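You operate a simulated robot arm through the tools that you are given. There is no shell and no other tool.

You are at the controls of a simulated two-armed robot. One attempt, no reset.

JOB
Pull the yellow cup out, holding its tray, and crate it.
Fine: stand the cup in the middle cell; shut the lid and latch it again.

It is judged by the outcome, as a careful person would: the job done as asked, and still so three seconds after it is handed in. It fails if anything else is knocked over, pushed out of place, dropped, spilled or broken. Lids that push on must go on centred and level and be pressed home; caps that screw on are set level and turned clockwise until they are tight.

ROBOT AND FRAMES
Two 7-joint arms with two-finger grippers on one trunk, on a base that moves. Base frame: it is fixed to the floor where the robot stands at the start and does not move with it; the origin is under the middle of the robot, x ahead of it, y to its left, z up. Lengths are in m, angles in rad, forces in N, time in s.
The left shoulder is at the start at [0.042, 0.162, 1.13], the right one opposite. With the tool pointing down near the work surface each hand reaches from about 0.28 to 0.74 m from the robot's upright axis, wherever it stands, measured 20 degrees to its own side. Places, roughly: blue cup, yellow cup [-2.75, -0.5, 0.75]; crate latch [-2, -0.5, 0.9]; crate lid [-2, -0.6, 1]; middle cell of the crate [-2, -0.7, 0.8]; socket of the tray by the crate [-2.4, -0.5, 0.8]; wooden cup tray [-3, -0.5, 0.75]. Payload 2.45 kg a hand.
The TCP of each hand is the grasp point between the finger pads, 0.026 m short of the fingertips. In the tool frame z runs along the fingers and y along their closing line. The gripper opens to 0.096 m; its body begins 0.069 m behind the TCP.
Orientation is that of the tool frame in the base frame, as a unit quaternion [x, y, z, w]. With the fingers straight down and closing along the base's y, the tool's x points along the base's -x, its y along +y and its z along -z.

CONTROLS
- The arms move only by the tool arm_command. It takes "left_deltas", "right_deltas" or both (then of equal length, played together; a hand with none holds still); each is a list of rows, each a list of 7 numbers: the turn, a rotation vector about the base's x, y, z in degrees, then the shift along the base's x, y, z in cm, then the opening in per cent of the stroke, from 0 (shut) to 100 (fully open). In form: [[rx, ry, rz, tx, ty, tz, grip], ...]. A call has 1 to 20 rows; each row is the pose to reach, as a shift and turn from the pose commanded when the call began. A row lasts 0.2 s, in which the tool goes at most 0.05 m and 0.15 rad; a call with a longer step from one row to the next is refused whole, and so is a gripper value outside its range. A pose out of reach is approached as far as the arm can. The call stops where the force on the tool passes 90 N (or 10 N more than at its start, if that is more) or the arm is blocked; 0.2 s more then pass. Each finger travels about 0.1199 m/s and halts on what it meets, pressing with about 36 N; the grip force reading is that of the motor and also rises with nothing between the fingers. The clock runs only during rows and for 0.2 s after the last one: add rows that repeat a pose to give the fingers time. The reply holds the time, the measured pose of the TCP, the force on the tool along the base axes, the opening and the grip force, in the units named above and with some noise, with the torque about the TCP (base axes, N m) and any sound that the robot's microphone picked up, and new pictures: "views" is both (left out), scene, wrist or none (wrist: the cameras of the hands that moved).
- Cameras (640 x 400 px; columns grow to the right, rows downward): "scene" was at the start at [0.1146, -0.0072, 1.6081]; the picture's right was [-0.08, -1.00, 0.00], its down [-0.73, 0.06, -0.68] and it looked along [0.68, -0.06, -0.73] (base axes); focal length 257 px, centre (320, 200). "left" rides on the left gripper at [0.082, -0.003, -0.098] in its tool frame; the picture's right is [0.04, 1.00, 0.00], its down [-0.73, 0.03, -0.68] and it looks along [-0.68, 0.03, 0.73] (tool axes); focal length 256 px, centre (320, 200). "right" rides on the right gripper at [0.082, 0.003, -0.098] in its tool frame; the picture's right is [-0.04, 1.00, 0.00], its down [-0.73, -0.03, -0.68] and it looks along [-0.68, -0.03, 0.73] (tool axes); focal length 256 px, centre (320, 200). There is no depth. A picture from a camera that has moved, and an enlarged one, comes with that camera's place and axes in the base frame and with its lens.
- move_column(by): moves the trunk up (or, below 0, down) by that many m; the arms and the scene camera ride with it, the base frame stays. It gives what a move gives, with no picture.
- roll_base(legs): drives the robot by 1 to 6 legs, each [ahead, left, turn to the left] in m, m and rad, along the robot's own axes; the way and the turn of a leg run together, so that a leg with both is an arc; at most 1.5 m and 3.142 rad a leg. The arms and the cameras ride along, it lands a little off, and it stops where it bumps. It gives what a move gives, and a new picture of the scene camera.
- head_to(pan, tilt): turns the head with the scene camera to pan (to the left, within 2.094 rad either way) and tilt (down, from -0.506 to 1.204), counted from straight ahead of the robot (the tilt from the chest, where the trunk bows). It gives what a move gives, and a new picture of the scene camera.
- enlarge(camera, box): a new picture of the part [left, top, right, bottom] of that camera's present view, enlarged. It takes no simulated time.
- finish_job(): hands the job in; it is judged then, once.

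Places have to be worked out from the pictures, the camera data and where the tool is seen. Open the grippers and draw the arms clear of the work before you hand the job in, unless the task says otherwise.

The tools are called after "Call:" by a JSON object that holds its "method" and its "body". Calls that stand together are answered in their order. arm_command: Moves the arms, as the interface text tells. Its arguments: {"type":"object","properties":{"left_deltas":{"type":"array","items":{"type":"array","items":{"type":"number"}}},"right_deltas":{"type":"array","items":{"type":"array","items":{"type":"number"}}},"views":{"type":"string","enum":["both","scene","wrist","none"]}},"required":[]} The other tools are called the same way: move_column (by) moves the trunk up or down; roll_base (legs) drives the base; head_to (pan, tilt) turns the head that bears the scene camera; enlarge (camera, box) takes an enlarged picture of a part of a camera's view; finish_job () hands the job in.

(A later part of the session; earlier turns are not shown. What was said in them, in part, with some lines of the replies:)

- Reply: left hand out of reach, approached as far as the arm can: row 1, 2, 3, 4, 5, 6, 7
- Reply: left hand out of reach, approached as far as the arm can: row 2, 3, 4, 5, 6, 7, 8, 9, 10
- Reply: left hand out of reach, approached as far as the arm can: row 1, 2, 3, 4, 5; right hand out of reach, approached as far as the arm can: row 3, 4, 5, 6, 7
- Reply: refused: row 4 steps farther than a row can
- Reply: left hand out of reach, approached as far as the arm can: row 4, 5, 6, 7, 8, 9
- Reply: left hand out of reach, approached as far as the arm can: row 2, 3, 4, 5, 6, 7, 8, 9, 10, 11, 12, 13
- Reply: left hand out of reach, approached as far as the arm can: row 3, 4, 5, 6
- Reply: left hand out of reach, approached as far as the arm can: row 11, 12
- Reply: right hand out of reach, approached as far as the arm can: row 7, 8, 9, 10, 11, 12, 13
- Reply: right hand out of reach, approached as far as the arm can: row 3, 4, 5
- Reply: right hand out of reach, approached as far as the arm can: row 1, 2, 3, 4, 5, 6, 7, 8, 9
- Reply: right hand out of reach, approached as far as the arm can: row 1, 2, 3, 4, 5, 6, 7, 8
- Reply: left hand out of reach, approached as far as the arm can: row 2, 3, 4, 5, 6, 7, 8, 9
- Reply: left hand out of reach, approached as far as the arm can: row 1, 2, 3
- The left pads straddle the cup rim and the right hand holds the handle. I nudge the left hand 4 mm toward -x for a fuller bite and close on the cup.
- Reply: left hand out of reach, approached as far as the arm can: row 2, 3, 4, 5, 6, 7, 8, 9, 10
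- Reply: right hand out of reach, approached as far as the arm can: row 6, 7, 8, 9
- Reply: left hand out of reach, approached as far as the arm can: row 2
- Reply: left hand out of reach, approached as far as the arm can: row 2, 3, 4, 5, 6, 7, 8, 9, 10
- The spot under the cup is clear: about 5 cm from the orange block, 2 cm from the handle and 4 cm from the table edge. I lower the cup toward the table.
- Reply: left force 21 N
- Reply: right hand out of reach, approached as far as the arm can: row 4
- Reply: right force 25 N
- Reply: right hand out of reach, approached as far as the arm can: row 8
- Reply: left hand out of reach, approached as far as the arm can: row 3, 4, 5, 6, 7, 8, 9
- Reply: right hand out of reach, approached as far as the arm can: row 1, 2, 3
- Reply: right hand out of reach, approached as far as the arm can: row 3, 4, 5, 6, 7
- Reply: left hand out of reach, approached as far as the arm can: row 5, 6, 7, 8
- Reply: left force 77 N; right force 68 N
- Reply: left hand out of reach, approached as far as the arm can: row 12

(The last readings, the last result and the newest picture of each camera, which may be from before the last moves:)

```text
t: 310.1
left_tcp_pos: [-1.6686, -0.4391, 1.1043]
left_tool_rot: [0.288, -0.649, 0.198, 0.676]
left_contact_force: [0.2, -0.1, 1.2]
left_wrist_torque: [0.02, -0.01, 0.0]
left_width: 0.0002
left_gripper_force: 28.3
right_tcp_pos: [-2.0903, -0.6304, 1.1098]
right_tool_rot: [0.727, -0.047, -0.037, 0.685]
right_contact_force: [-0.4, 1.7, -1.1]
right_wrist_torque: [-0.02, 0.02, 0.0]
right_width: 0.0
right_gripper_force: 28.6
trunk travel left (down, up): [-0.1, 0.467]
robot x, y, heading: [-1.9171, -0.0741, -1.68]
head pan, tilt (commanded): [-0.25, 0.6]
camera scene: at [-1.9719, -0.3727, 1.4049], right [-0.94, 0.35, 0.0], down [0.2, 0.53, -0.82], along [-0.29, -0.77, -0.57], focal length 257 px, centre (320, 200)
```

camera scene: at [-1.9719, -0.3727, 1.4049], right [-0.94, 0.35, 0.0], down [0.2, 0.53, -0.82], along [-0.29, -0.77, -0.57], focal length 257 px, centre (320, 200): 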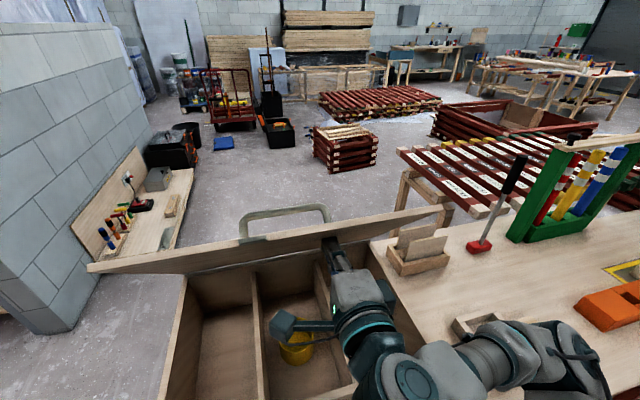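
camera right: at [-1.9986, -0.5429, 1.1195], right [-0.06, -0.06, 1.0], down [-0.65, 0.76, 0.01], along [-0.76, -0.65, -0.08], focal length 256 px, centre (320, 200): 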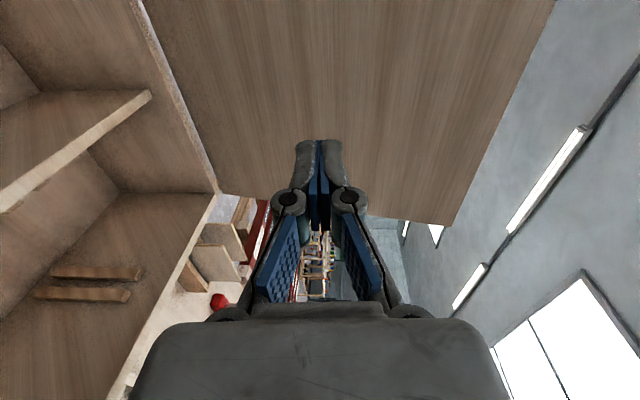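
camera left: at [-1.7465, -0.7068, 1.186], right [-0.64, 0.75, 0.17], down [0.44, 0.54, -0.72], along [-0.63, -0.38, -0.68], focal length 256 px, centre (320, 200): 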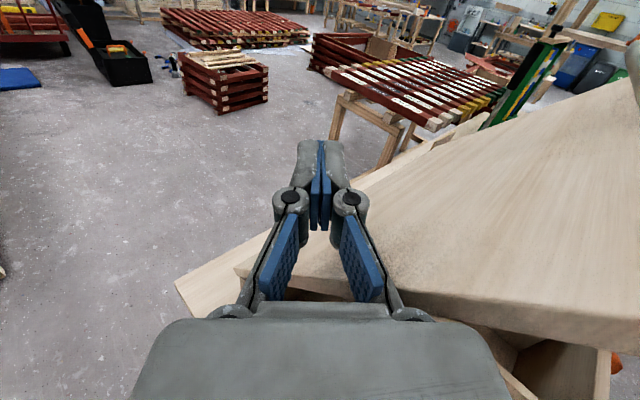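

I lower the lid along its arc with the right hand to about 9 degrees.

Call:
{"method": "arm_command", "body": {"right_deltas": [[0, 0, 0, 0.1, 1.05, -0.65, 0], [0, 0, 0, 0.2, 2.1, -1.3, 0], [0, 0, 0, 0.3, 3.2, -2, 0], [0, 0, 0, 0.4, 4.2, -2.7, 0], [0, 0, 0, 0.6, 6.1, -3.8, 0], [0, 0, 0, 0.8, 7.9, -4.8, 0], [0, 0, 0, 1.0, 9.6, -6.3, 0], [0, 0, 0, 1.2, 11.2, -7.9, 0], [0, 0, 0, 1.3, 12.4, -9.4, 0], [0, 0, 0, 1.4, 13.5, -11, 0], [0, 0, 0, 1.5, 14.1, -12.1, 0], [0, 0, 0, 1.5, 14.1, -12.1, 0]], "views": "both"}}

```text
t: 312.6
left_tcp_pos: [-1.6698, -0.439, 1.1043]
left_tool_rot: [0.288, -0.649, 0.198, 0.676]
left_contact_force: [-0.5, -0.5, 0.5]
left_wrist_torque: [-0.02, -0.02, -0.02]
left_width: 0.0
left_gripper_force: 28.6
right_tcp_pos: [-2.034, -0.5407, 1.0169]
right_tool_rot: [0.727, -0.047, -0.036, 0.684]
right_contact_force: [0.7, 1.4, -1.1]
right_wrist_torque: [0.02, 0.06, 0.05]
right_width: 0.0
right_gripper_force: 29.0
right hand out of reach, approached as far as the arm can: row 7, 8, 9, 10, 11, 12
trunk travel left (down, up): [-0.1, 0.467]
robot x, y, heading: [-1.9179, -0.0771, -1.678]
head pan, tilt (commanded): [-0.25, 0.6]
camera scene: at [-1.9712, -0.3727, 1.405], right [-0.94, 0.35, 0.0], down [0.2, 0.53, -0.82], along [-0.29, -0.77, -0.57], focal length 257 px, centre (320, 200)
camera right: at [-1.9419, -0.4523, 1.0286], right [-0.06, -0.06, 1.0], down [-0.65, 0.76, 0.01], along [-0.76, -0.65, -0.08], focal length 256 px, centre (320, 200)
```

scene: 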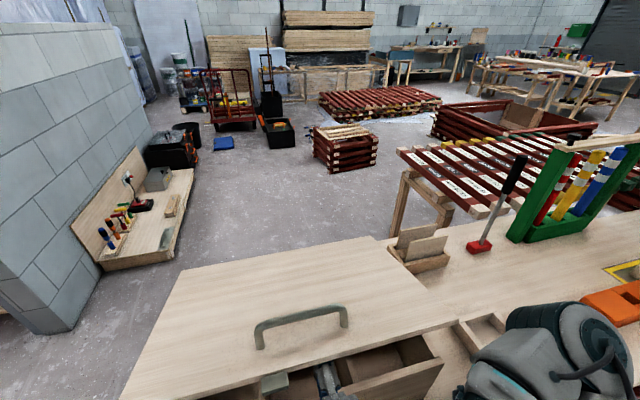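
right: 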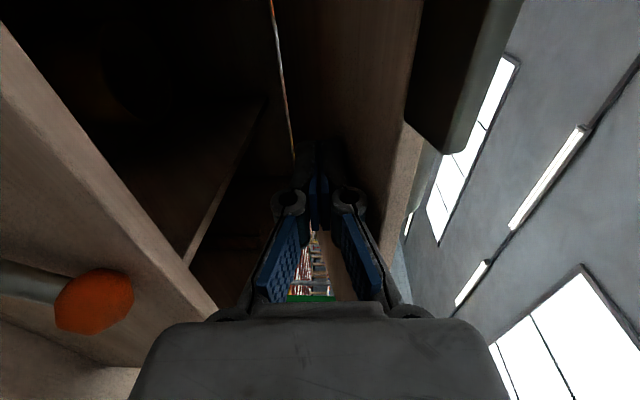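

The lid is down to about 18 degrees with the right arm at its near limit. I back the base off 3.5 cm so the hand can keep lowering.

Call:
{"method": "roll_base", "body": {"legs": [[-0.035, 0.0, 0.0]]}}

Call:
{"method": "arm_command", "body": {"right_deltas": [[0, 0, 0, -0.2, 0, -0.8, 0], [0, 0, 0, -0.4, 0, -1.6, 0], [0, 0, 0, -0.6, 0, -2.4, 0], [0, 0, 0, -0.8, 0, -3, 0], [0, 0, 0, -0.8, 0, -3, 0]], "views": "both"}}

```text
t: 313.5
left_tcp_pos: [-1.665, -0.4037, 1.1061]
left_tool_rot: [0.288, -0.649, 0.198, 0.676]
left_contact_force: [0.4, 0.5, -0.3]
left_wrist_torque: [0.02, 0.05, -0.01]
left_width: 0.0002
left_gripper_force: 28.3
right_tcp_pos: [-2.0304, -0.5068, 1.0185]
right_tool_rot: [0.727, -0.047, -0.037, 0.684]
right_contact_force: [0.2, -0.9, -3.1]
right_wrist_torque: [0.18, 0.03, -0.01]
right_width: 0.0
right_gripper_force: 28.1
trunk travel left (down, up): [-0.1, 0.467]
robot x, y, heading: [-1.9119, -0.0424, -1.68]
head pan, tilt (commanded): [-0.25, 0.6]
camera scene: at [-1.9673, -0.3381, 1.4048], right [-0.94, 0.35, 0.0], down [0.2, 0.53, -0.82], along [-0.29, -0.77, -0.57], focal length 257 px, centre (320, 200)
```

scene: 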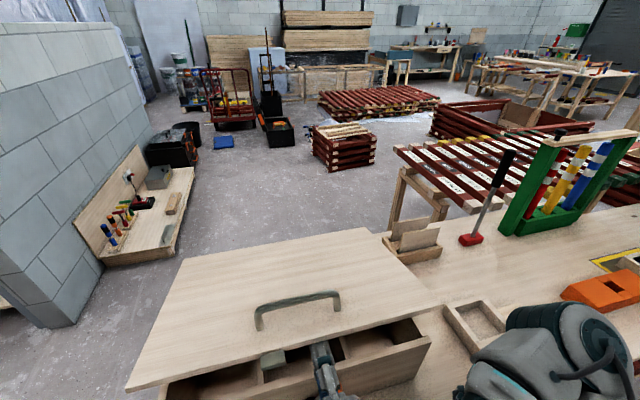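

```text
t: 314.7
left_tcp_pos: [-1.6672, -0.4012, 1.1061]
left_tool_rot: [0.288, -0.648, 0.2, 0.676]
left_contact_force: [-0.7, 0.3, -0.8]
left_wrist_torque: [-0.04, 0.03, -0.03]
left_width: 0.0003
left_gripper_force: 28.4
right_tcp_pos: [-2.0296, -0.5145, 0.9979]
right_tool_rot: [0.726, -0.047, -0.036, 0.685]
right_contact_force: [-0.2, -0.2, -3.3]
right_wrist_torque: [0.01, 0.05, 0.01]
right_width: 0.0002
right_gripper_force: 28.3
right hand out of reach, approached as far as the arm can: row 1, 2, 3, 4, 5
trunk travel left (down, up): [-0.1, 0.467]
robot x, y, heading: [-1.9148, -0.0412, -1.679]
head pan, tilt (commanded): [-0.25, 0.6]
camera scene: at [-1.9679, -0.3384, 1.4048], right [-0.94, 0.35, 0.0], down [0.2, 0.53, -0.82], along [-0.29, -0.77, -0.57], focal length 257 px, centre (320, 200)
camera right: at [-1.9371, -0.4262, 1.0092], right [-0.06, -0.05, 1.0], down [-0.65, 0.76, 0.0], along [-0.76, -0.65, -0.08], focal length 256 px, centre (320, 200)
```

scene: 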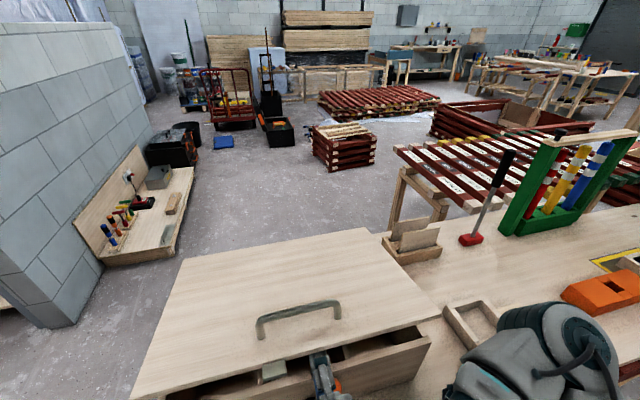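
right: 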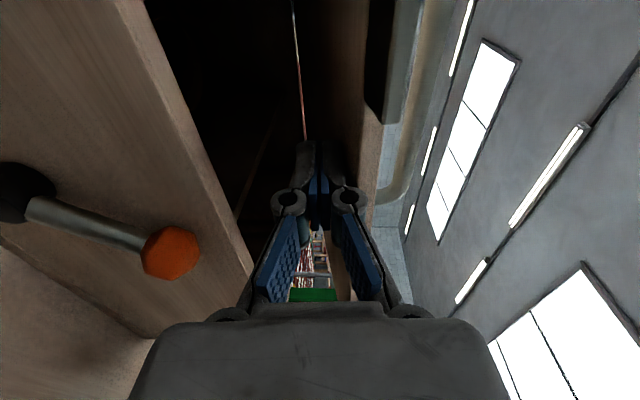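

About 12 degrees now, 3.3 N of lid weight on the hand. I back off another 2 cm and lower a further 1.2 cm.

Call:
{"method": "roll_base", "body": {"legs": [[-0.02, 0.0, 0.0]]}}

Call:
{"method": "arm_command", "body": {"right_deltas": [[0, 0, 0, 0, 0, -0.6, 0], [0, 0, 0, 0, 0, -1.2, 0], [0, 0, 0, 0, 0, -1.4, 0], [0, 0, 0, 0, 0, -1.4, 0]], "views": "both"}}

```text
t: 315.5
left_tcp_pos: [-1.6637, -0.3812, 1.1058]
left_tool_rot: [0.289, -0.648, 0.2, 0.676]
left_contact_force: [0.4, 0.4, 0.9]
left_wrist_torque: [0.01, 0.02, 0.01]
left_width: 0.0001
left_gripper_force: 27.9
right_tcp_pos: [-2.0272, -0.4955, 0.998]
right_tool_rot: [0.727, -0.047, -0.038, 0.684]
right_contact_force: [-0.3, -1.1, -3.5]
right_wrist_torque: [0.13, 0.04, -0.01]
right_width: 0.0
right_gripper_force: 28.2
trunk travel left (down, up): [-0.1, 0.467]
robot x, y, heading: [-1.914, -0.0193, -1.681]
head pan, tilt (commanded): [-0.25, 0.6]
camera scene: at [-1.9657, -0.3189, 1.4047], right [-0.94, 0.35, 0.0], down [0.2, 0.53, -0.82], along [-0.29, -0.77, -0.57], focal length 257 px, centre (320, 200)
```

scene: 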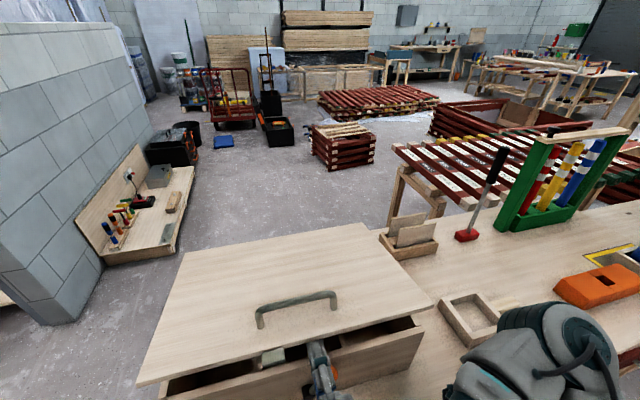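

```text
t: 316.5
left_tcp_pos: [-1.6639, -0.3782, 1.1089]
left_tool_rot: [0.286, -0.649, 0.2, 0.677]
left_contact_force: [0.5, -0.3, 0.5]
left_wrist_torque: [0.0, 0.01, -0.03]
left_width: 0.0
left_gripper_force: 28.9
right_tcp_pos: [-2.0241, -0.495, 0.9893]
right_tool_rot: [0.725, -0.049, -0.038, 0.686]
right_contact_force: [0.2, 2.3, -1.3]
right_wrist_torque: [-0.04, -0.01, 0.02]
right_width: 0.0
right_gripper_force: 29.1
right hand out of reach, approached as far as the arm can: row 1, 2, 3, 4
trunk travel left (down, up): [-0.1, 0.467]
robot x, y, heading: [-1.9134, -0.0238, -1.683]
head pan, tilt (commanded): [-0.25, 0.6]
camera scene: at [-1.9659, -0.318, 1.405], right [-0.94, 0.35, 0.0], down [0.2, 0.53, -0.82], along [-0.29, -0.77, -0.57], focal length 257 px, centre (320, 200)
camera right: at [-1.9314, -0.4078, 0.9988], right [-0.06, -0.05, 1.0], down [-0.65, 0.76, 0.0], along [-0.76, -0.64, -0.08], focal length 256 px, centre (320, 200)
```

scene: 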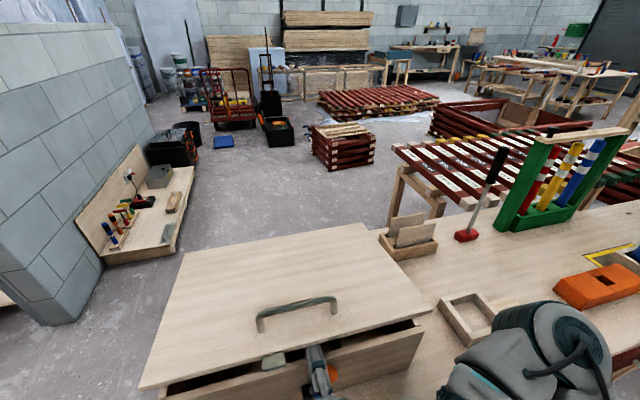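
right: 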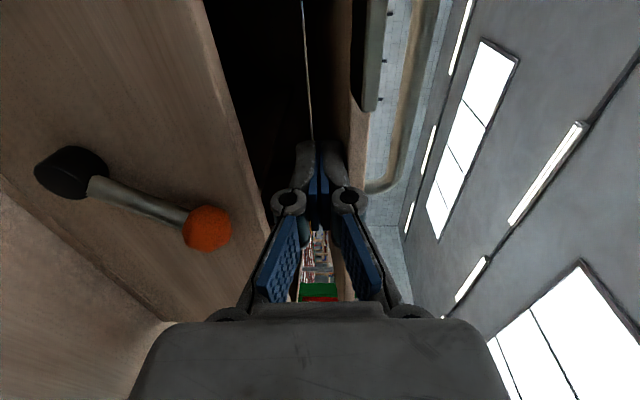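

The lid is at about 10 degrees. The arm is cramped here, so I push the fingers 2 cm further in where they can go lower, bringing the lid down a little more before withdrawing.

Call:
{"method": "arm_command", "body": {"right_deltas": [[0, 0, 0, -0.3, -1, -0.6, 0], [0, 0, 0, -0.6, -2, -1.1, 0], [0, 0, 0, -0.6, -2, -1.5, 0], [0, 0, 0, -0.6, -2, -1.5, 0]], "views": "both"}}

```text
t: 317.5
left_tcp_pos: [-1.6653, -0.3768, 1.1093]
left_tool_rot: [0.286, -0.649, 0.2, 0.676]
left_contact_force: [0.0, 1.0, -0.7]
left_wrist_torque: [-0.01, 0.01, 0.03]
left_width: 0.0
left_gripper_force: 28.3
right_tcp_pos: [-2.0294, -0.518, 0.9738]
right_tool_rot: [0.725, -0.047, -0.037, 0.686]
right_contact_force: [-0.8, -0.1, -1.6]
right_wrist_torque: [-0.05, 0.0, 0.0]
right_width: 0.0004
right_gripper_force: 29.0
trunk travel left (down, up): [-0.1, 0.467]
robot x, y, heading: [-1.9115, -0.0213, -1.686]
head pan, tilt (commanded): [-0.25, 0.6]
camera scene: at [-1.9659, -0.3186, 1.4049], right [-0.94, 0.35, 0.0], down [0.2, 0.53, -0.82], along [-0.29, -0.77, -0.57], focal length 257 px, centre (320, 200)
camera right: at [-1.9376, -0.4286, 0.9838], right [-0.06, -0.05, 1.0], down [-0.65, 0.76, 0.0], along [-0.76, -0.64, -0.08], focal length 256 px, centre (320, 200)
```

scene: 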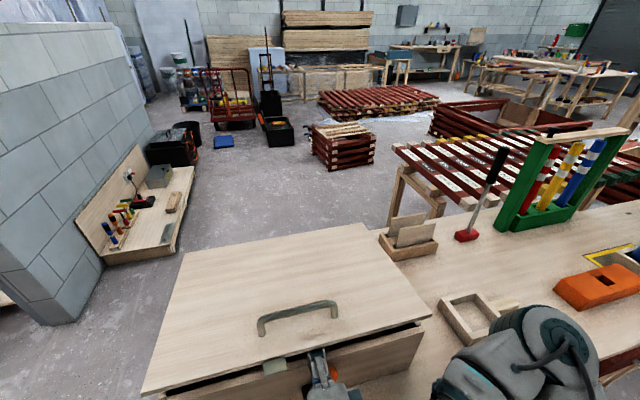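
right: 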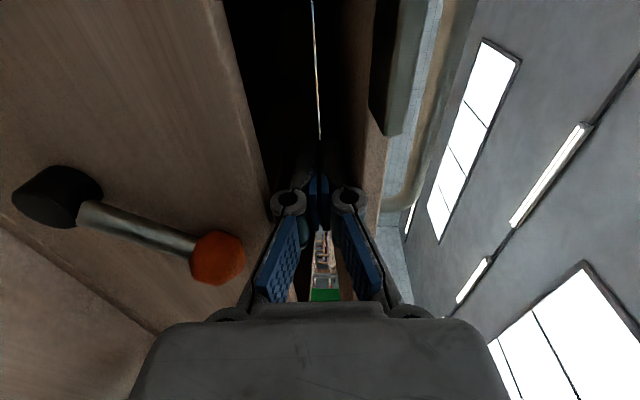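

The gap is down to about 3 cm. I withdraw the fingers straight back by driving the base back.

Call:
{"method": "roll_base", "body": {"legs": [[-0.12, 0.0, 0.0]]}}

Call:
{"method": "enlarge", "body": {"camera": "right", "box": [0, 0, 640, 400]}}

```text
t: 318.7
left_tcp_pos: [-1.6519, -0.2588, 1.1089]
left_tool_rot: [0.286, -0.648, 0.202, 0.676]
left_contact_force: [0.2, 0.6, 0.5]
left_wrist_torque: [0.03, -0.01, 0.0]
left_width: 0.0
left_gripper_force: 28.5
right_tcp_pos: [-2.0168, -0.3978, 0.9742]
right_tool_rot: [0.725, -0.048, -0.037, 0.686]
right_contact_force: [0.4, 0.5, -0.1]
right_wrist_torque: [0.03, -0.01, 0.01]
right_width: 0.0001
right_gripper_force: 28.6
trunk travel left (down, up): [-0.1, 0.467]
robot x, y, heading: [-1.901, 0.097, -1.681]
head pan, tilt (commanded): [-0.25, 0.6]
camera scene: at [-1.9526, -0.199, 1.4051], right [-0.94, 0.35, 0.0], down [0.2, 0.53, -0.82], along [-0.29, -0.77, -0.57], focal length 257 px, centre (320, 200)
```

scene: 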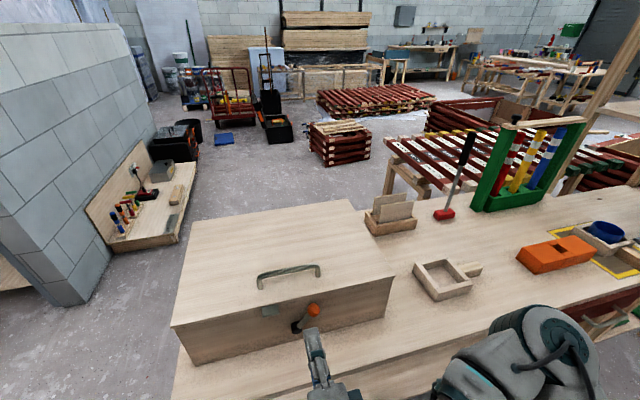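

```text
1.00 times, centred on (320, 200) of right (not enlarged: the box is as wide or as high as the picture)
camera zoom: at [-1.9241, -0.3089, 0.9844], right [-0.06, -0.05, 1.0], down [-0.65, 0.76, 0.0], along [-0.76, -0.65, -0.08], focal length 256 px, centre (320, 200)
```

zoom: 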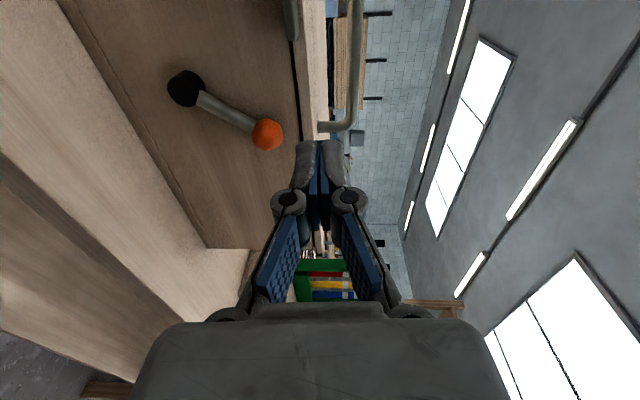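

The lid is shut. Now the latch: from the right wrist camera the knob sits at about (-2.051, -0.494, 0.9215) and the pivot at (-2.008, 0.870). I roll the right hand 25 degrees, open it and line it up in front of the knob.

Call:
{"method": "arm_command", "body": {"right_deltas": [[0, 0, 0, -0.5, 0, -1, 10], [0.9, 8.3, 0, -1.2, 0, -2.3, 30], [1.7, 16.6, 0, -2, 0, -3.6, 50], [2.6, 24.9, 0, -2.6, 0, -4.6, 55], [2.6, 24.9, 0, -3, 0, -5, 55], [2.6, 24.9, 0, -3, 0, -5, 55], [2.6, 24.9, 0, -3, 0, -5, 55]], "views": "both"}}

```text
t: 320.3
left_tcp_pos: [-1.6513, -0.2556, 1.1095]
left_tool_rot: [0.285, -0.648, 0.203, 0.676]
left_contact_force: [-0.2, 1.2, -0.1]
left_wrist_torque: [-0.01, 0.03, -0.01]
left_width: 0.0
left_gripper_force: 28.0
right_tcp_pos: [-2.0413, -0.4073, 0.9268]
right_tool_rot: [0.714, 0.102, -0.194, 0.664]
right_contact_force: [0.9, 0.1, -0.9]
right_wrist_torque: [-0.02, -0.02, 0.01]
right_width: 0.0528
right_gripper_force: 0.0
right hand out of reach, approached as far as the arm can: row 2, 3, 4, 5, 6, 7
trunk travel left (down, up): [-0.1, 0.467]
robot x, y, heading: [-1.8974, 0.0957, -1.679]
head pan, tilt (commanded): [-0.25, 0.6]
camera scene: at [-1.9527, -0.2001, 1.4049], right [-0.94, 0.35, 0.0], down [0.2, 0.53, -0.82], along [-0.29, -0.77, -0.57], focal length 257 px, centre (320, 200)
camera right: at [-1.9523, -0.3185, 0.9004], right [0.37, -0.09, 0.93], down [-0.58, 0.76, 0.3], along [-0.73, -0.65, 0.22], focal length 256 px, centre (320, 200)
```

scene: 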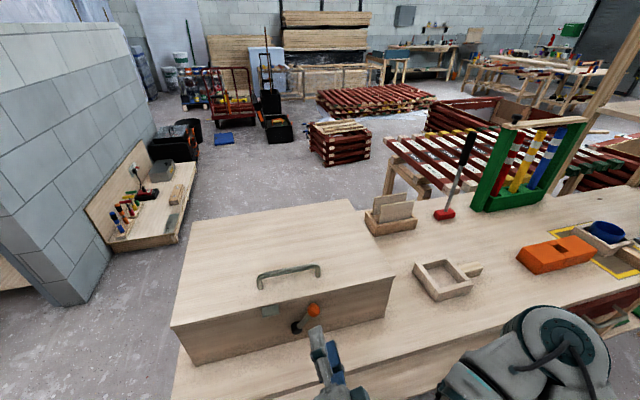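
right: 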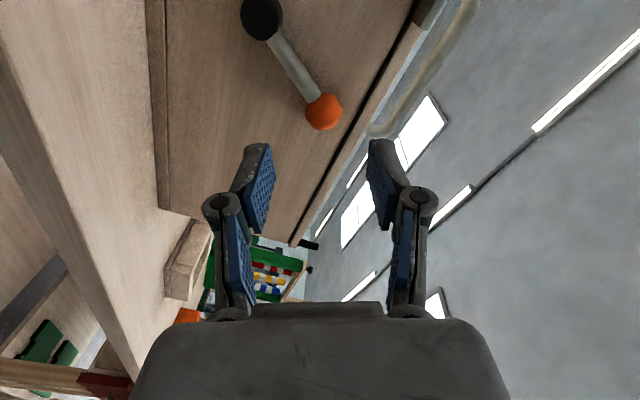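

The knob lines up between the open fingers. I move straight in to bracket it.

Call:
{"method": "arm_command", "body": {"right_deltas": [[0, 0, 0, -0.2, -2, -0.1, 55], [0, 0, 0, -0.4, -4, -0.2, 55], [0, 0, 0, -0.6, -5.8, -0.3, 55], [0, 0, 0, -0.8, -7, -0.3, 55], [0, 0, 0, -0.8, -7, -0.3, 55], [0, 0, 0, -0.8, -7, -0.3, 55]], "views": "wrist"}}

```text
t: 321.7
left_tcp_pos: [-1.6511, -0.254, 1.1094]
left_tool_rot: [0.284, -0.648, 0.203, 0.677]
left_contact_force: [0.2, 0.9, -0.2]
left_wrist_torque: [-0.04, 0.03, 0.0]
left_width: 0.0
left_gripper_force: 28.8
right_tcp_pos: [-2.0467, -0.475, 0.9246]
right_tool_rot: [0.713, 0.104, -0.193, 0.666]
right_contact_force: [5.2, 12.9, 4.4]
right_wrist_torque: [-0.43, 0.1, 0.3]
right_width: 0.0616
right_gripper_force: 5.2
trunk travel left (down, up): [-0.1, 0.467]
robot x, y, heading: [-1.8974, 0.0929, -1.678]
head pan, tilt (commanded): [-0.25, 0.6]
camera right: at [-1.9579, -0.3853, 0.8985], right [0.37, -0.09, 0.93], down [-0.58, 0.76, 0.3], along [-0.73, -0.65, 0.23], focal length 256 px, centre (320, 200)
```

right: 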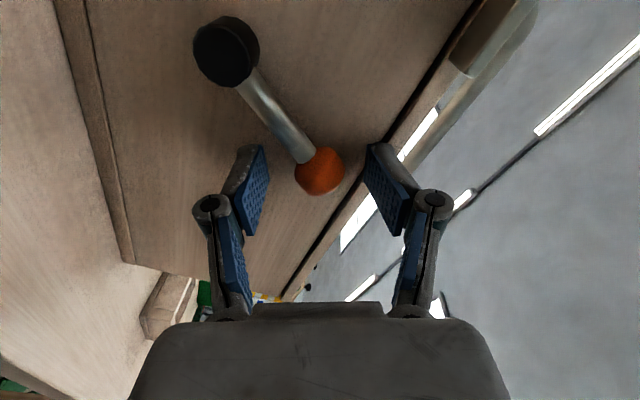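

The upper fingertip is touching the lid's overhanging edge. I back off 1 cm, narrow the opening so the finger fits below the lid edge, and go in again.

Call:
{"method": "arm_command", "body": {"right_deltas": [[0, 0, 0, 0.1, 1, 0, 55], [0, 0, 0, 0, 1, -0.2, 42], [0, 0, 0, -0.1, 1, -0.2, 38], [0, 0, 0, -0.2, 0.5, -0.2, 38], [0, 0, 0, -0.3, 0, -0.2, 38], [0, 0, 0, -0.3, -0.2, -0.2, 38], [0, 0, 0, -0.3, -0.2, -0.2, 38]], "views": "wrist"}}

```text
t: 323.3
left_tcp_pos: [-1.6497, -0.252, 1.1105]
left_tool_rot: [0.283, -0.648, 0.202, 0.678]
left_contact_force: [-1.1, 0.2, 0.5]
left_wrist_torque: [-0.01, 0.02, 0.01]
left_width: 0.0001
left_gripper_force: 28.3
right_tcp_pos: [-2.0483, -0.4757, 0.9247]
right_tool_rot: [0.713, 0.104, -0.193, 0.666]
right_contact_force: [10.1, 25.8, 2.9]
right_wrist_torque: [-0.2, 0.15, 0.14]
right_width: 0.0518
right_gripper_force: 7.8
trunk travel left (down, up): [-0.1, 0.467]
robot x, y, heading: [-1.897, 0.0973, -1.681]
head pan, tilt (commanded): [-0.25, 0.6]
camera right: at [-1.9601, -0.387, 0.898], right [0.37, -0.09, 0.93], down [-0.58, 0.75, 0.3], along [-0.72, -0.65, 0.23], focal length 256 px, centre (320, 200)
```

right: 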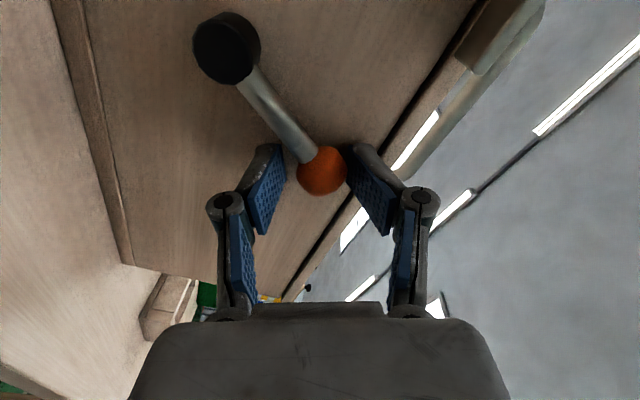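

The lid edge still fouls the upper finger. Better to grip the knob from left and right: then the rod always stays below the fingers and the hand needn't turn at all. I back off and roll the hand to close along x.

Call:
{"method": "arm_command", "body": {"right_deltas": [[0, 0, 0, 0.2, 2, 0, 45], [0, 0, 0, 0.4, 4.5, 0, 55], [0.85, 8.1, 0, 0.4, 6, 0, 55], [1.7, 16.2, 0, 0.4, 6, 0, 55], [2.6, 24.2, 0, 0.4, 6, 0, 55], [3.4, 32.3, 0, 0.4, 6, 0, 55], [4.2, 40.4, 0, 0.4, 6, 0, 55], [5.1, 48.5, 0, 0.4, 6, 0, 55], [6, 56.5, 0, 0.4, 6, 0, 55], [6.8, 64.6, 0, 0.4, 6, 0, 55], [6.8, 64.6, 0, 0.4, 6, 0, 55]], "views": "both"}}

```text
t: 325.7
left_tcp_pos: [-1.6507, -0.2548, 1.1098]
left_tool_rot: [0.284, -0.648, 0.201, 0.677]
left_contact_force: [-0.3, -0.1, -0.1]
left_wrist_torque: [0.02, 0.0, 0.02]
left_width: 0.0
left_gripper_force: 28.7
right_tcp_pos: [-2.0466, -0.4192, 0.9214]
right_tool_rot: [-0.537, -0.453, 0.539, -0.465]
right_contact_force: [-0.6, -0.2, -0.3]
right_wrist_torque: [0.02, -0.01, -0.02]
right_width: 0.0528
right_gripper_force: 0.0
trunk travel left (down, up): [-0.1, 0.467]
robot x, y, heading: [-1.8996, 0.0986, -1.681]
head pan, tilt (commanded): [-0.25, 0.6]
camera scene: at [-1.9526, -0.2001, 1.4049], right [-0.94, 0.35, 0.0], down [0.2, 0.53, -0.82], along [-0.29, -0.77, -0.57], focal length 257 px, centre (320, 200)
camera right: at [-2.0278, -0.3228, 0.8392], right [0.99, -0.15, 0.05], down [0.07, 0.69, 0.72], along [-0.15, -0.71, 0.69], focal length 256 px, centre (320, 200)
```

scene: 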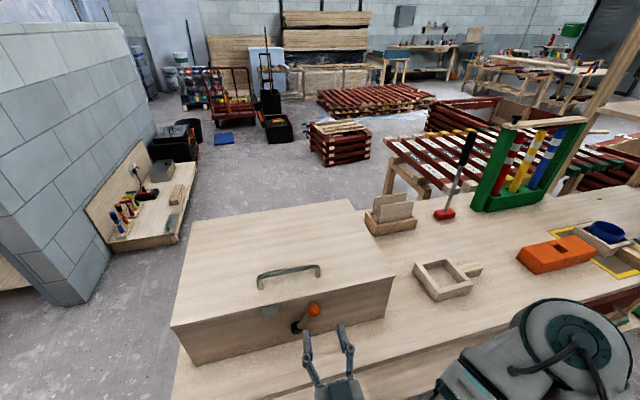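
right: 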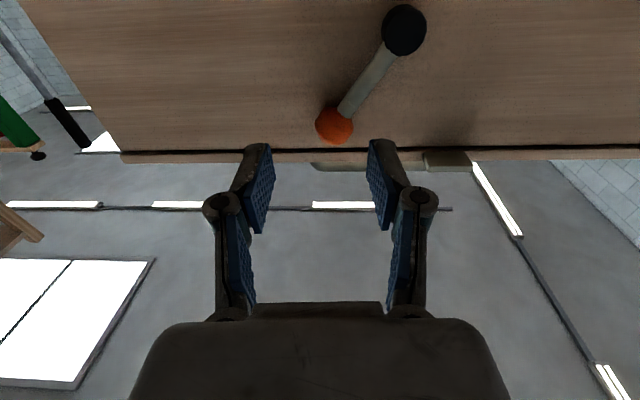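

The view is ideal: knob between the fingers' line, closing along x. I move in 5.9 cm to bracket it.

Call:
{"method": "arm_command", "body": {"right_deltas": [[0, 0, 0, 0, -2, 0.1, 55], [0, 0, 0, -0.1, -4, 0.2, 55], [0, 0, 0, -0.1, -5.9, 0.2, 55], [0, 0, 0, -0.1, -5.9, 0.2, 55], [0, 0, 0, -0.1, -5.9, 0.2, 55]], "views": "wrist"}}

```text
t: 326.9
left_tcp_pos: [-1.6512, -0.2539, 1.11]
left_tool_rot: [0.285, -0.648, 0.202, 0.677]
left_contact_force: [-0.6, -0.3, 0.7]
left_wrist_torque: [0.02, -0.04, 0.02]
left_width: 0.0
left_gripper_force: 28.7
right_tcp_pos: [-2.0457, -0.4759, 0.9246]
right_tool_rot: [-0.536, -0.454, 0.538, -0.466]
right_contact_force: [7.6, 13.8, -3.4]
right_wrist_torque: [0.26, 0.06, 0.59]
right_width: 0.0618
right_gripper_force: 6.4
trunk travel left (down, up): [-0.1, 0.467]
robot x, y, heading: [-1.8987, 0.0966, -1.683]
head pan, tilt (commanded): [-0.25, 0.6]
camera right: at [-2.0271, -0.3799, 0.8414], right [0.99, -0.15, 0.05], down [0.07, 0.69, 0.72], along [-0.15, -0.71, 0.69], focal length 256 px, centre (320, 200)
```

right: 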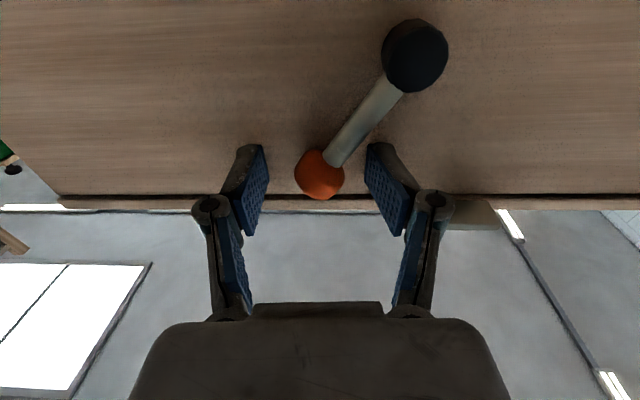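

The fingertips are pressing lightly on the crate's face. I back off 6 mm and then close on the knob.

Call:
{"method": "arm_command", "body": {"right_deltas": [[0, 0, 0, -0.1, 0.6, 0, 55], [0, 0, 0, -0.1, 0.6, 0, 55], [0, 0, 0, -0.2, 0.6, 0, 40], [0, 0, 0, -0.2, 0.6, 0, 25], [0, 0, 0, -0.2, 0.6, 0, 10], [0, 0, 0, -0.2, 0.6, 0, 10], [0, 0, 0, -0.2, 0.6, 0, 10]], "views": "wrist"}}

```text
t: 328.5
left_tcp_pos: [-1.6481, -0.2549, 1.1092]
left_tool_rot: [0.284, -0.647, 0.202, 0.678]
left_contact_force: [0.0, 0.1, -0.3]
left_wrist_torque: [0.01, -0.02, -0.01]
left_width: 0.0004
left_gripper_force: 28.6
right_tcp_pos: [-2.0447, -0.47, 0.9261]
right_tool_rot: [-0.534, -0.455, 0.537, -0.467]
right_contact_force: [30.9, 3.6, 5.8]
right_wrist_torque: [0.11, -1.07, 0.8]
right_width: 0.0261
right_gripper_force: 45.2
trunk travel left (down, up): [-0.1, 0.467]
robot x, y, heading: [-1.8982, 0.0956, -1.678]
head pan, tilt (commanded): [-0.25, 0.6]
camera right: at [-2.0264, -0.3748, 0.8426], right [0.99, -0.15, 0.05], down [0.07, 0.69, 0.72], along [-0.14, -0.71, 0.69], focal length 256 px, centre (320, 200)
```

right: 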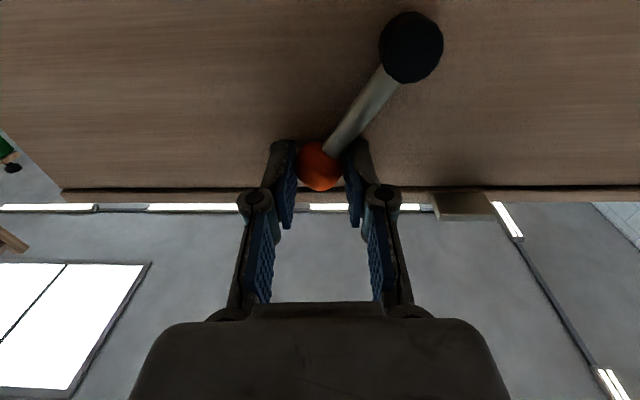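

The knob is held. I carry it along its arc up to about vertical, keeping the hand level.

Call:
{"method": "arm_command", "body": {"right_deltas": [[0, 0, 0, 0.5, 0, 0.3, 10], [0, 0, 0, 1.0, -0.1, 0.56, 10], [0, 0, 0, 1.5, -0.15, 0.8, 10], [0, 0, 0, 2.0, -0.2, 0.95, 10], [0, 0, 0, 2.6, -0.3, 1.1, 10], [0, 0, 0, 3.1, -0.3, 1.14, 10], [0, 0, 0, 3.4, -0.35, 1.14, 10], [0, 0, 0, 3.4, -0.35, 1.14, 10]], "views": "wrist"}}

```text
t: 330.3
left_tcp_pos: [-1.652, -0.2522, 1.1103]
left_tool_rot: [0.283, -0.648, 0.204, 0.677]
left_contact_force: [-0.2, 0.0, -0.5]
left_wrist_torque: [-0.03, 0.03, 0.0]
left_width: 0.0004
left_gripper_force: 28.7
right_tcp_pos: [-2.0133, -0.4743, 0.9415]
right_tool_rot: [-0.534, -0.451, 0.538, -0.472]
right_contact_force: [-2.8, 21.1, 10.4]
right_wrist_torque: [-0.16, 0.03, 0.28]
right_width: 0.0245
right_gripper_force: 45.3
trunk travel left (down, up): [-0.1, 0.467]
robot x, y, heading: [-1.8994, 0.0984, -1.682]
head pan, tilt (commanded): [-0.25, 0.6]
camera right: at [-1.9946, -0.3787, 0.8571], right [0.99, -0.15, 0.06], down [0.06, 0.69, 0.72], along [-0.15, -0.7, 0.69], focal length 256 px, centre (320, 200)
```

right: 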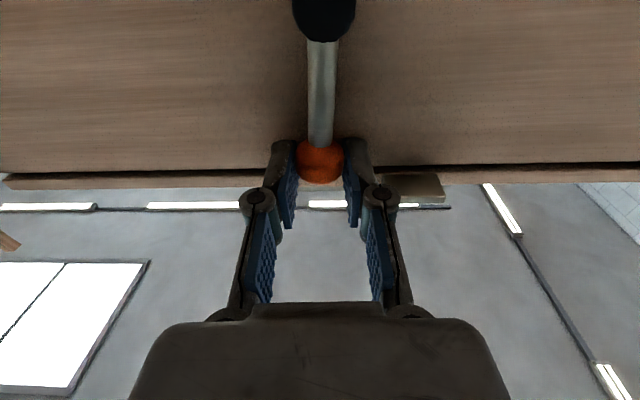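

The lever is vertical now and the tab is just ahead of the leading finger. I open a little, drop the hand below the tab's level, and push the knob on toward +x with the trailing finger.

Call:
{"method": "arm_command", "body": {"right_deltas": [[0, 0, 0, 0, 0, 0, 30], [0, 0, 0, 0, 0, 0, 37], [0, 0, 0, 0, 0, -0.8, 37], [0, 0, 0, 0.2, 0, -1.5, 37], [0, 0, 0, 1.0, -0.1, -1.6, 37], [0, 0, 0, 1.8, -0.2, -1.6, 37], [0, 0, 0, 2.6, -0.3, -1.7, 37], [0, 0, 0, 3.2, -0.35, -1.7, 37], [0, 0, 0, 3.2, -0.35, -1.7, 37]], "views": "wrist"}}

```text
t: 332.3
left_tcp_pos: [-1.6508, -0.2549, 1.1097]
left_tool_rot: [0.284, -0.648, 0.202, 0.677]
left_contact_force: [-0.1, -0.3, 0.3]
left_wrist_torque: [0.02, 0.04, 0.0]
left_width: 0.0002
left_gripper_force: 28.8
right_tcp_pos: [-1.984, -0.4781, 0.9188]
right_tool_rot: [-0.537, -0.453, 0.538, -0.466]
right_contact_force: [-0.8, 1.7, 0.0]
right_wrist_torque: [0.03, 0.03, 0.0]
right_width: 0.0372
right_gripper_force: 0.0
trunk travel left (down, up): [-0.1, 0.467]
robot x, y, heading: [-1.896, 0.097, -1.685]
head pan, tilt (commanded): [-0.25, 0.6]
camera right: at [-1.9647, -0.3824, 0.836], right [0.99, -0.16, 0.05], down [0.07, 0.69, 0.72], along [-0.15, -0.71, 0.69], focal length 256 px, centre (320, 200)
```

right: 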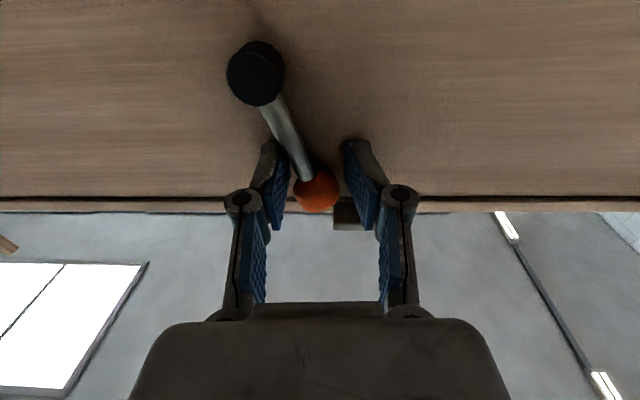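

The lever follows past vertical toward the tab. I push on another 2.3 cm to bring it home against its stop.

Call:
{"method": "arm_command", "body": {"right_deltas": [[0, 0, 0, 0.6, 0, -0.1, 37], [0, 0, 0, 1.2, -0.1, -0.2, 37], [0, 0, 0, 1.8, -0.15, -0.3, 37], [0, 0, 0, 2.3, -0.2, -0.4, 37], [0, 0, 0, 2.3, -0.2, -0.4, 37]], "views": "wrist"}}

```text
t: 333.5
left_tcp_pos: [-1.6567, -0.2546, 1.1124]
left_tool_rot: [0.283, -0.65, 0.202, 0.676]
left_contact_force: [-0.3, -0.1, -0.4]
left_wrist_torque: [0.0, -0.02, 0.01]
left_width: 0.0001
left_gripper_force: 28.7
right_tcp_pos: [-1.9664, -0.4813, 0.9158]
right_tool_rot: [-0.538, -0.448, 0.54, -0.467]
right_contact_force: [-25.7, -7.1, 19.3]
right_wrist_torque: [-0.24, 0.77, -0.04]
right_width: 0.0498
right_gripper_force: 9.5
trunk travel left (down, up): [-0.1, 0.467]
robot x, y, heading: [-1.8994, 0.0953, -1.677]
head pan, tilt (commanded): [-0.25, 0.6]
camera right: at [-1.9461, -0.3858, 0.8341], right [0.99, -0.16, 0.06], down [0.07, 0.69, 0.72], along [-0.16, -0.7, 0.69], focal length 256 px, centre (320, 200)
```

right: 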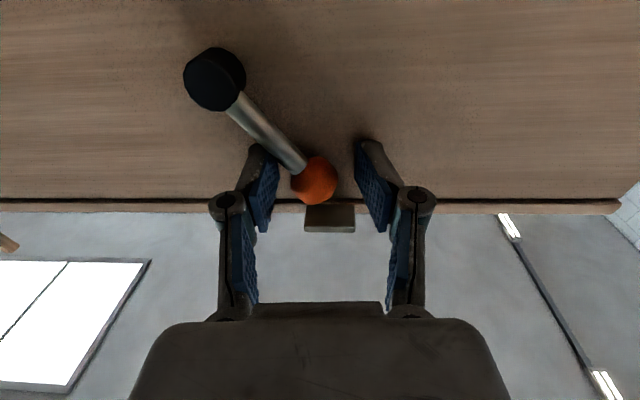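

The lever is against its stop under the tab (about 56 degrees, 25 N resisting), as it was at the start. I relax, open and withdraw the hand straight back.

Call:
{"method": "arm_command", "body": {"right_deltas": [[0, 0, 0, -0.7, 0.1, 0.2, 45], [0, 0, 0, -0.7, 0.2, 0.2, 55], [0, 0, 0, -0.6, 1.5, 0.2, 55], [0, 0, 0, -0.5, 3.5, 0.2, 55], [0, 0, 0, -0.4, 5.5, 0.2, 55], [0, 0, 0, -0.4, 7, 0.2, 55], [0, 0, 0, -0.4, 7, 0.2, 55]], "views": "both"}}

Call:
{"method": "enlarge", "body": {"camera": "right", "box": [180, 20, 480, 220]}}

```text
t: 335.1
left_tcp_pos: [-1.6523, -0.2557, 1.1098]
left_tool_rot: [0.285, -0.648, 0.202, 0.677]
left_contact_force: [0.2, -1.3, -0.5]
left_wrist_torque: [-0.01, 0.03, 0.0]
left_width: 0.0
left_gripper_force: 28.3
right_tcp_pos: [-1.964, -0.4114, 0.9152]
right_tool_rot: [-0.536, -0.454, 0.537, -0.467]
right_contact_force: [0.2, -0.7, 0.5]
right_wrist_torque: [0.03, 0.04, 0.0]
right_width: 0.0527
right_gripper_force: 0.0
trunk travel left (down, up): [-0.1, 0.467]
robot x, y, heading: [-1.8968, 0.0969, -1.677]
head pan, tilt (commanded): [-0.25, 0.6]
camera scene: at [-1.9517, -0.2003, 1.4049], right [-0.94, 0.35, 0.0], down [0.2, 0.53, -0.82], along [-0.29, -0.77, -0.57], focal length 257 px, centre (320, 200)
camera right: at [-1.9448, -0.3148, 0.8332], right [0.99, -0.15, 0.05], down [0.07, 0.69, 0.72], along [-0.15, -0.71, 0.69], focal length 256 px, centre (320, 200)
```

scene: 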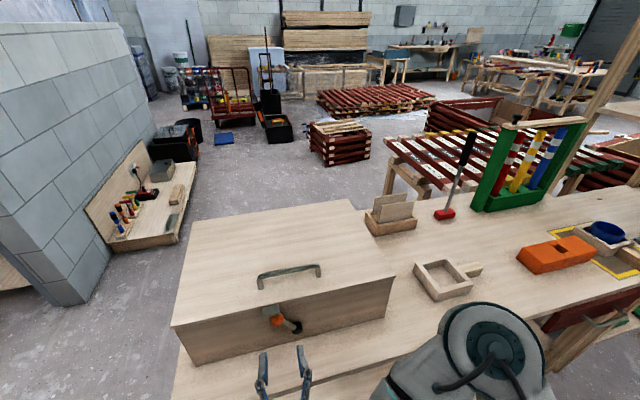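
right: 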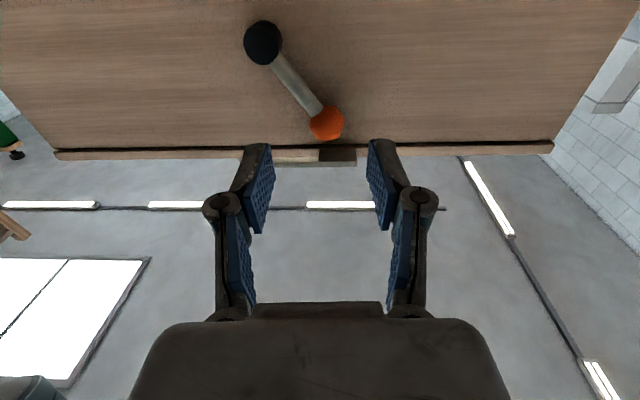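

```text
2.00 times, centred on (330, 120) of right
camera zoom: at [-1.9448, -0.3148, 0.8332], right [0.99, -0.15, 0.05], down [0.07, 0.69, 0.72], along [-0.15, -0.71, 0.69], focal length 512 px, centre (300, 360)
```

zoom: 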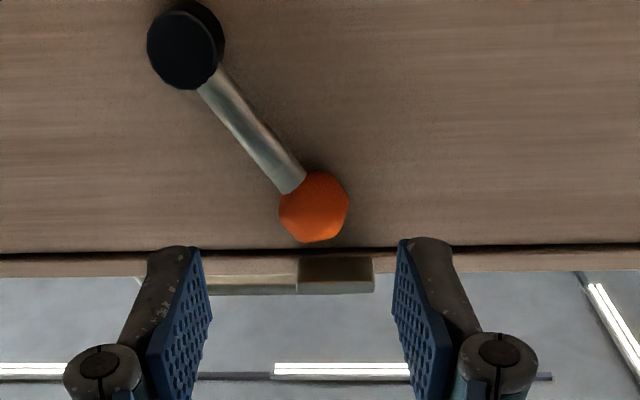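

The lever is back under the tab. I check the lid seam and latch in the scene view.

Call:
{"method": "head_to", "body": {"pan": 0.0, "tilt": 0.8}}

Call:
{"method": "enlarge", "body": {"camera": "scene", "box": [230, 80, 490, 250]}}

```text
t: 335.9
left_tcp_pos: [-1.6508, -0.2555, 1.1097]
left_tool_rot: [0.285, -0.648, 0.202, 0.677]
left_contact_force: [0.3, -0.7, -0.3]
left_wrist_torque: [0.02, -0.01, 0.03]
left_width: 0.0
left_gripper_force: 28.5
right_tcp_pos: [-1.9647, -0.4118, 0.9153]
right_tool_rot: [-0.537, -0.452, 0.538, -0.466]
right_contact_force: [-1.1, 0.0, 0.0]
right_wrist_torque: [-0.01, 0.0, -0.02]
right_width: 0.0531
right_gripper_force: 0.1
trunk travel left (down, up): [-0.1, 0.467]
robot x, y, heading: [-1.8959, 0.0941, -1.684]
head pan, tilt (commanded): [0.0, 0.799]
camera scene: at [-1.9294, -0.1976, 1.3881], right [-0.99, 0.11, 0.0], down [0.08, 0.71, -0.69], along [-0.08, -0.69, -0.72], focal length 257 px, centre (320, 200)
```

scene: 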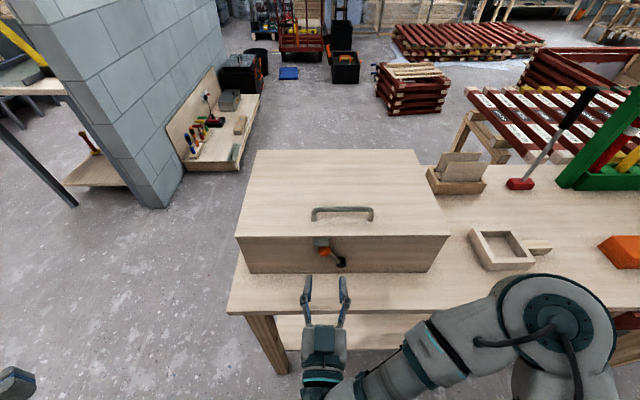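

```text
2.35 times, centred on (360, 165) of scene
camera zoom: at [-1.9294, -0.1976, 1.3881], right [-0.99, 0.11, 0.0], down [0.08, 0.71, -0.69], along [-0.08, -0.69, -0.72], focal length 605 px, centre (226, 282)
```

zoom: 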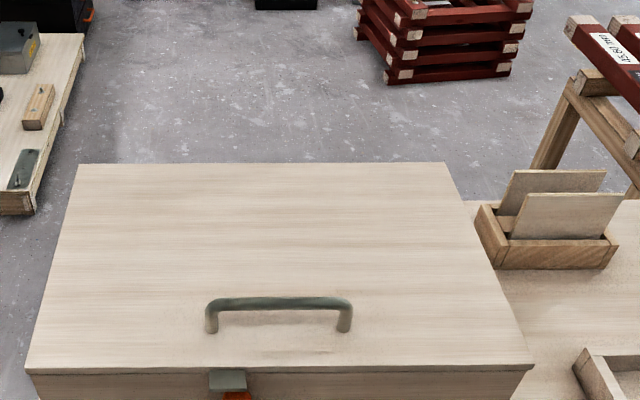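

The lid lies flat and level. I take a closer look at the latch itself.

Call:
{"method": "enlarge", "body": {"camera": "scene", "box": [280, 200, 400, 280]}}

```text
5.00 times, centred on (340, 240) of scene
camera zoom: at [-1.9294, -0.1976, 1.3881], right [-0.99, 0.11, 0.0], down [0.08, 0.71, -0.69], along [-0.08, -0.69, -0.72], focal length 1286 px, centre (220, 0)
```

zoom: 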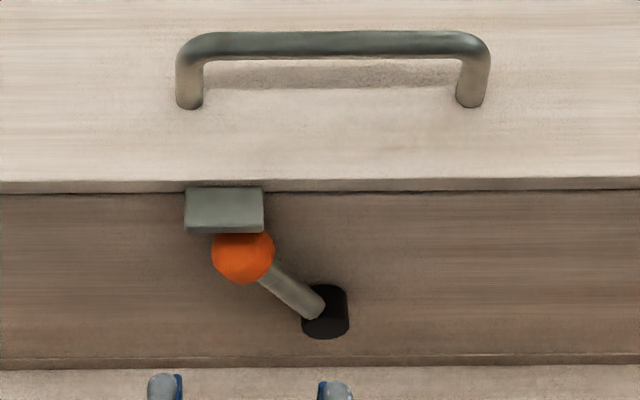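

The knob projects within 3 pixels of where it would at its original latched position. The cup is crated, lid shut and latched; I back the base away and open both grippers.

Call:
{"method": "roll_base", "body": {"legs": [[-0.22, 0.0, 0.0]]}}

Call:
{"method": "arm_command", "body": {"left_deltas": [[0, 0, 0, 0, 0, 0, 30], [0, 0, 0, 0, 0, 0, 60], [0, 0, 0, 0, 0, 0, 90], [0, 0, 0, 0, 0, 0, 100], [0, 0, 0, 0, 0, 0, 100], [0, 0, 0, 0, 0, 0, 100]], "right_deltas": [[0, 0, 0, 0, 0, 1, 70], [0, 0, 0, 0, 0, 2.5, 85], [0, 0, 0, 0, 0, 4, 100], [0, 0, 0, 0, 0, 6, 100], [0, 0, 0, 0, 0, 8, 100], [0, 0, 0, 0, 0, 8, 100]], "views": "scene"}}

Call:
{"method": "head_to", "body": {"pan": -0.35, "tilt": 0.7}}

```text
t: 337.6
left_tcp_pos: [-1.6268, -0.0394, 1.1109]
left_tool_rot: [0.285, -0.648, 0.202, 0.677]
left_contact_force: [-0.2, -0.7, -0.5]
left_wrist_torque: [0.02, -0.01, -0.01]
left_width: 0.0
left_gripper_force: 28.6
right_tcp_pos: [-1.9399, -0.1952, 0.9162]
right_tool_rot: [-0.537, -0.452, 0.538, -0.466]
right_contact_force: [1.3, 0.9, 0.6]
right_wrist_torque: [0.0, -0.01, 0.0]
right_width: 0.0527
right_gripper_force: 0.0
trunk travel left (down, up): [-0.1, 0.467]
robot x, y, heading: [-1.8786, 0.3127, -1.68]
head pan, tilt (commanded): [0.0, 0.799]
camera scene: at [-1.9051, 0.0188, 1.3882], right [-0.99, 0.11, 0.0], down [0.08, 0.72, -0.69], along [-0.08, -0.69, -0.72], focal length 257 px, centre (320, 200)
```

scene: 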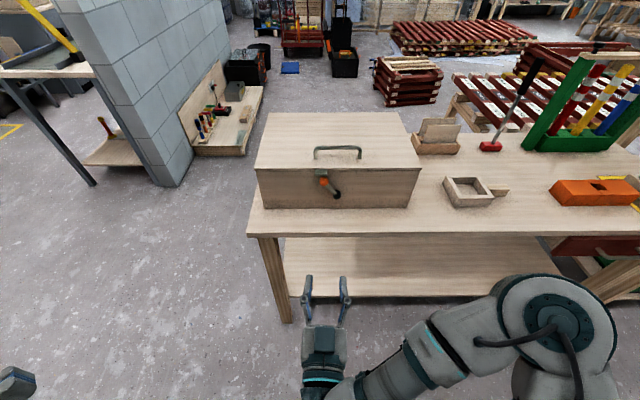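

```text
t: 339.0
left_tcp_pos: [-1.6287, -0.0362, 1.1115]
left_tool_rot: [0.284, -0.648, 0.204, 0.677]
left_contact_force: [-0.6, -0.2, -0.1]
left_wrist_torque: [0.02, -0.01, 0.0]
left_width: 0.0959
left_gripper_force: 0.2
right_tcp_pos: [-1.9419, -0.1942, 0.9979]
right_tool_rot: [-0.536, -0.452, 0.538, -0.468]
right_contact_force: [0.1, -1.7, -0.2]
right_wrist_torque: [0.01, -0.02, -0.01]
right_width: 0.0962
right_gripper_force: 0.2
trunk travel left (down, up): [-0.1, 0.467]
robot x, y, heading: [-1.8746, 0.3097, -1.682]
head pan, tilt (commanded): [0.0, 0.799]
camera scene: at [-1.9054, 0.0177, 1.388], right [-0.99, 0.11, 0.0], down [0.08, 0.72, -0.69], along [-0.08, -0.69, -0.72], focal length 257 px, centre (320, 200)
```

scene: 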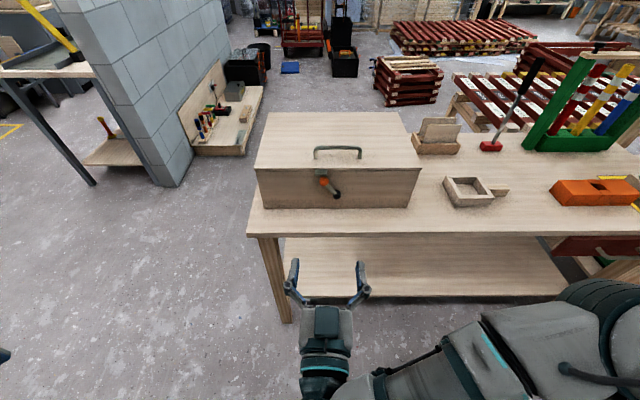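

```text
t: 339.8
left_tcp_pos: [-1.628, -0.0352, 1.1118]
left_tool_rot: [0.284, -0.648, 0.203, 0.677]
left_contact_force: [-0.1, 0.5, 0.5]
left_wrist_torque: [0.0, 0.02, 0.01]
left_width: 0.0962
left_gripper_force: 0.0
right_tcp_pos: [-1.9417, -0.1944, 0.998]
right_tool_rot: [-0.536, -0.451, 0.539, -0.467]
right_contact_force: [-0.9, -0.5, 0.4]
right_wrist_torque: [-0.01, -0.01, -0.02]
right_width: 0.0961
right_gripper_force: 0.2
trunk travel left (down, up): [-0.1, 0.467]
robot x, y, heading: [-1.8753, 0.3142, -1.686]
head pan, tilt (commanded): [-0.351, 0.7]
camera scene: at [-1.9342, 0.022, 1.3964], right [-0.9, 0.44, 0.0], down [0.28, 0.58, -0.76], along [-0.34, -0.68, -0.65], focal length 257 px, centre (320, 200)
```

scene: 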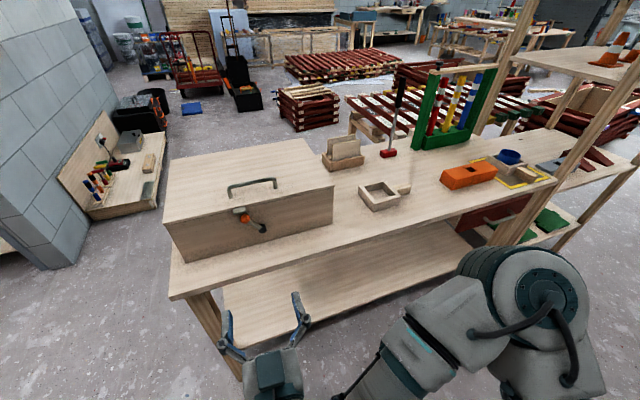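

Everything on the table is in place: crate shut and latched, tray empty and unmoved, all other items standing. Both grippers are open and the arms are clear, so I hand the job in.

Call:
{"method": "finish_job", "body": {}}

```text
The job is handed in.
```

The yellow cup is standing in the middle cell of the crate, and the lid is shut and latched again. I handed the job in with both grippers open and the arms clear of the table.

- **Pulling the cup:** The right hand held the tray by its handle while the left hand drew the cup straight up. It came out easily and the tray did not lift.
- **Extra step:** I stood the cup on a free patch of table beside the tray for a moment, so the right hand could re-grip it upright to fit the narrow cell.
- **Lid:** The lid's hinge held it partway, so I swung it down by hand. It dropped about the last 3 cm, and in the final views it lies flat and level.
- **Latch:** The lever is back against its stop under the tab, and in the camera view it matches where it sat at the start. I did not tug on the lid to test it.

In the last view the tray, blue cup, mallet, card holder and the other items I could see are standing where they were.
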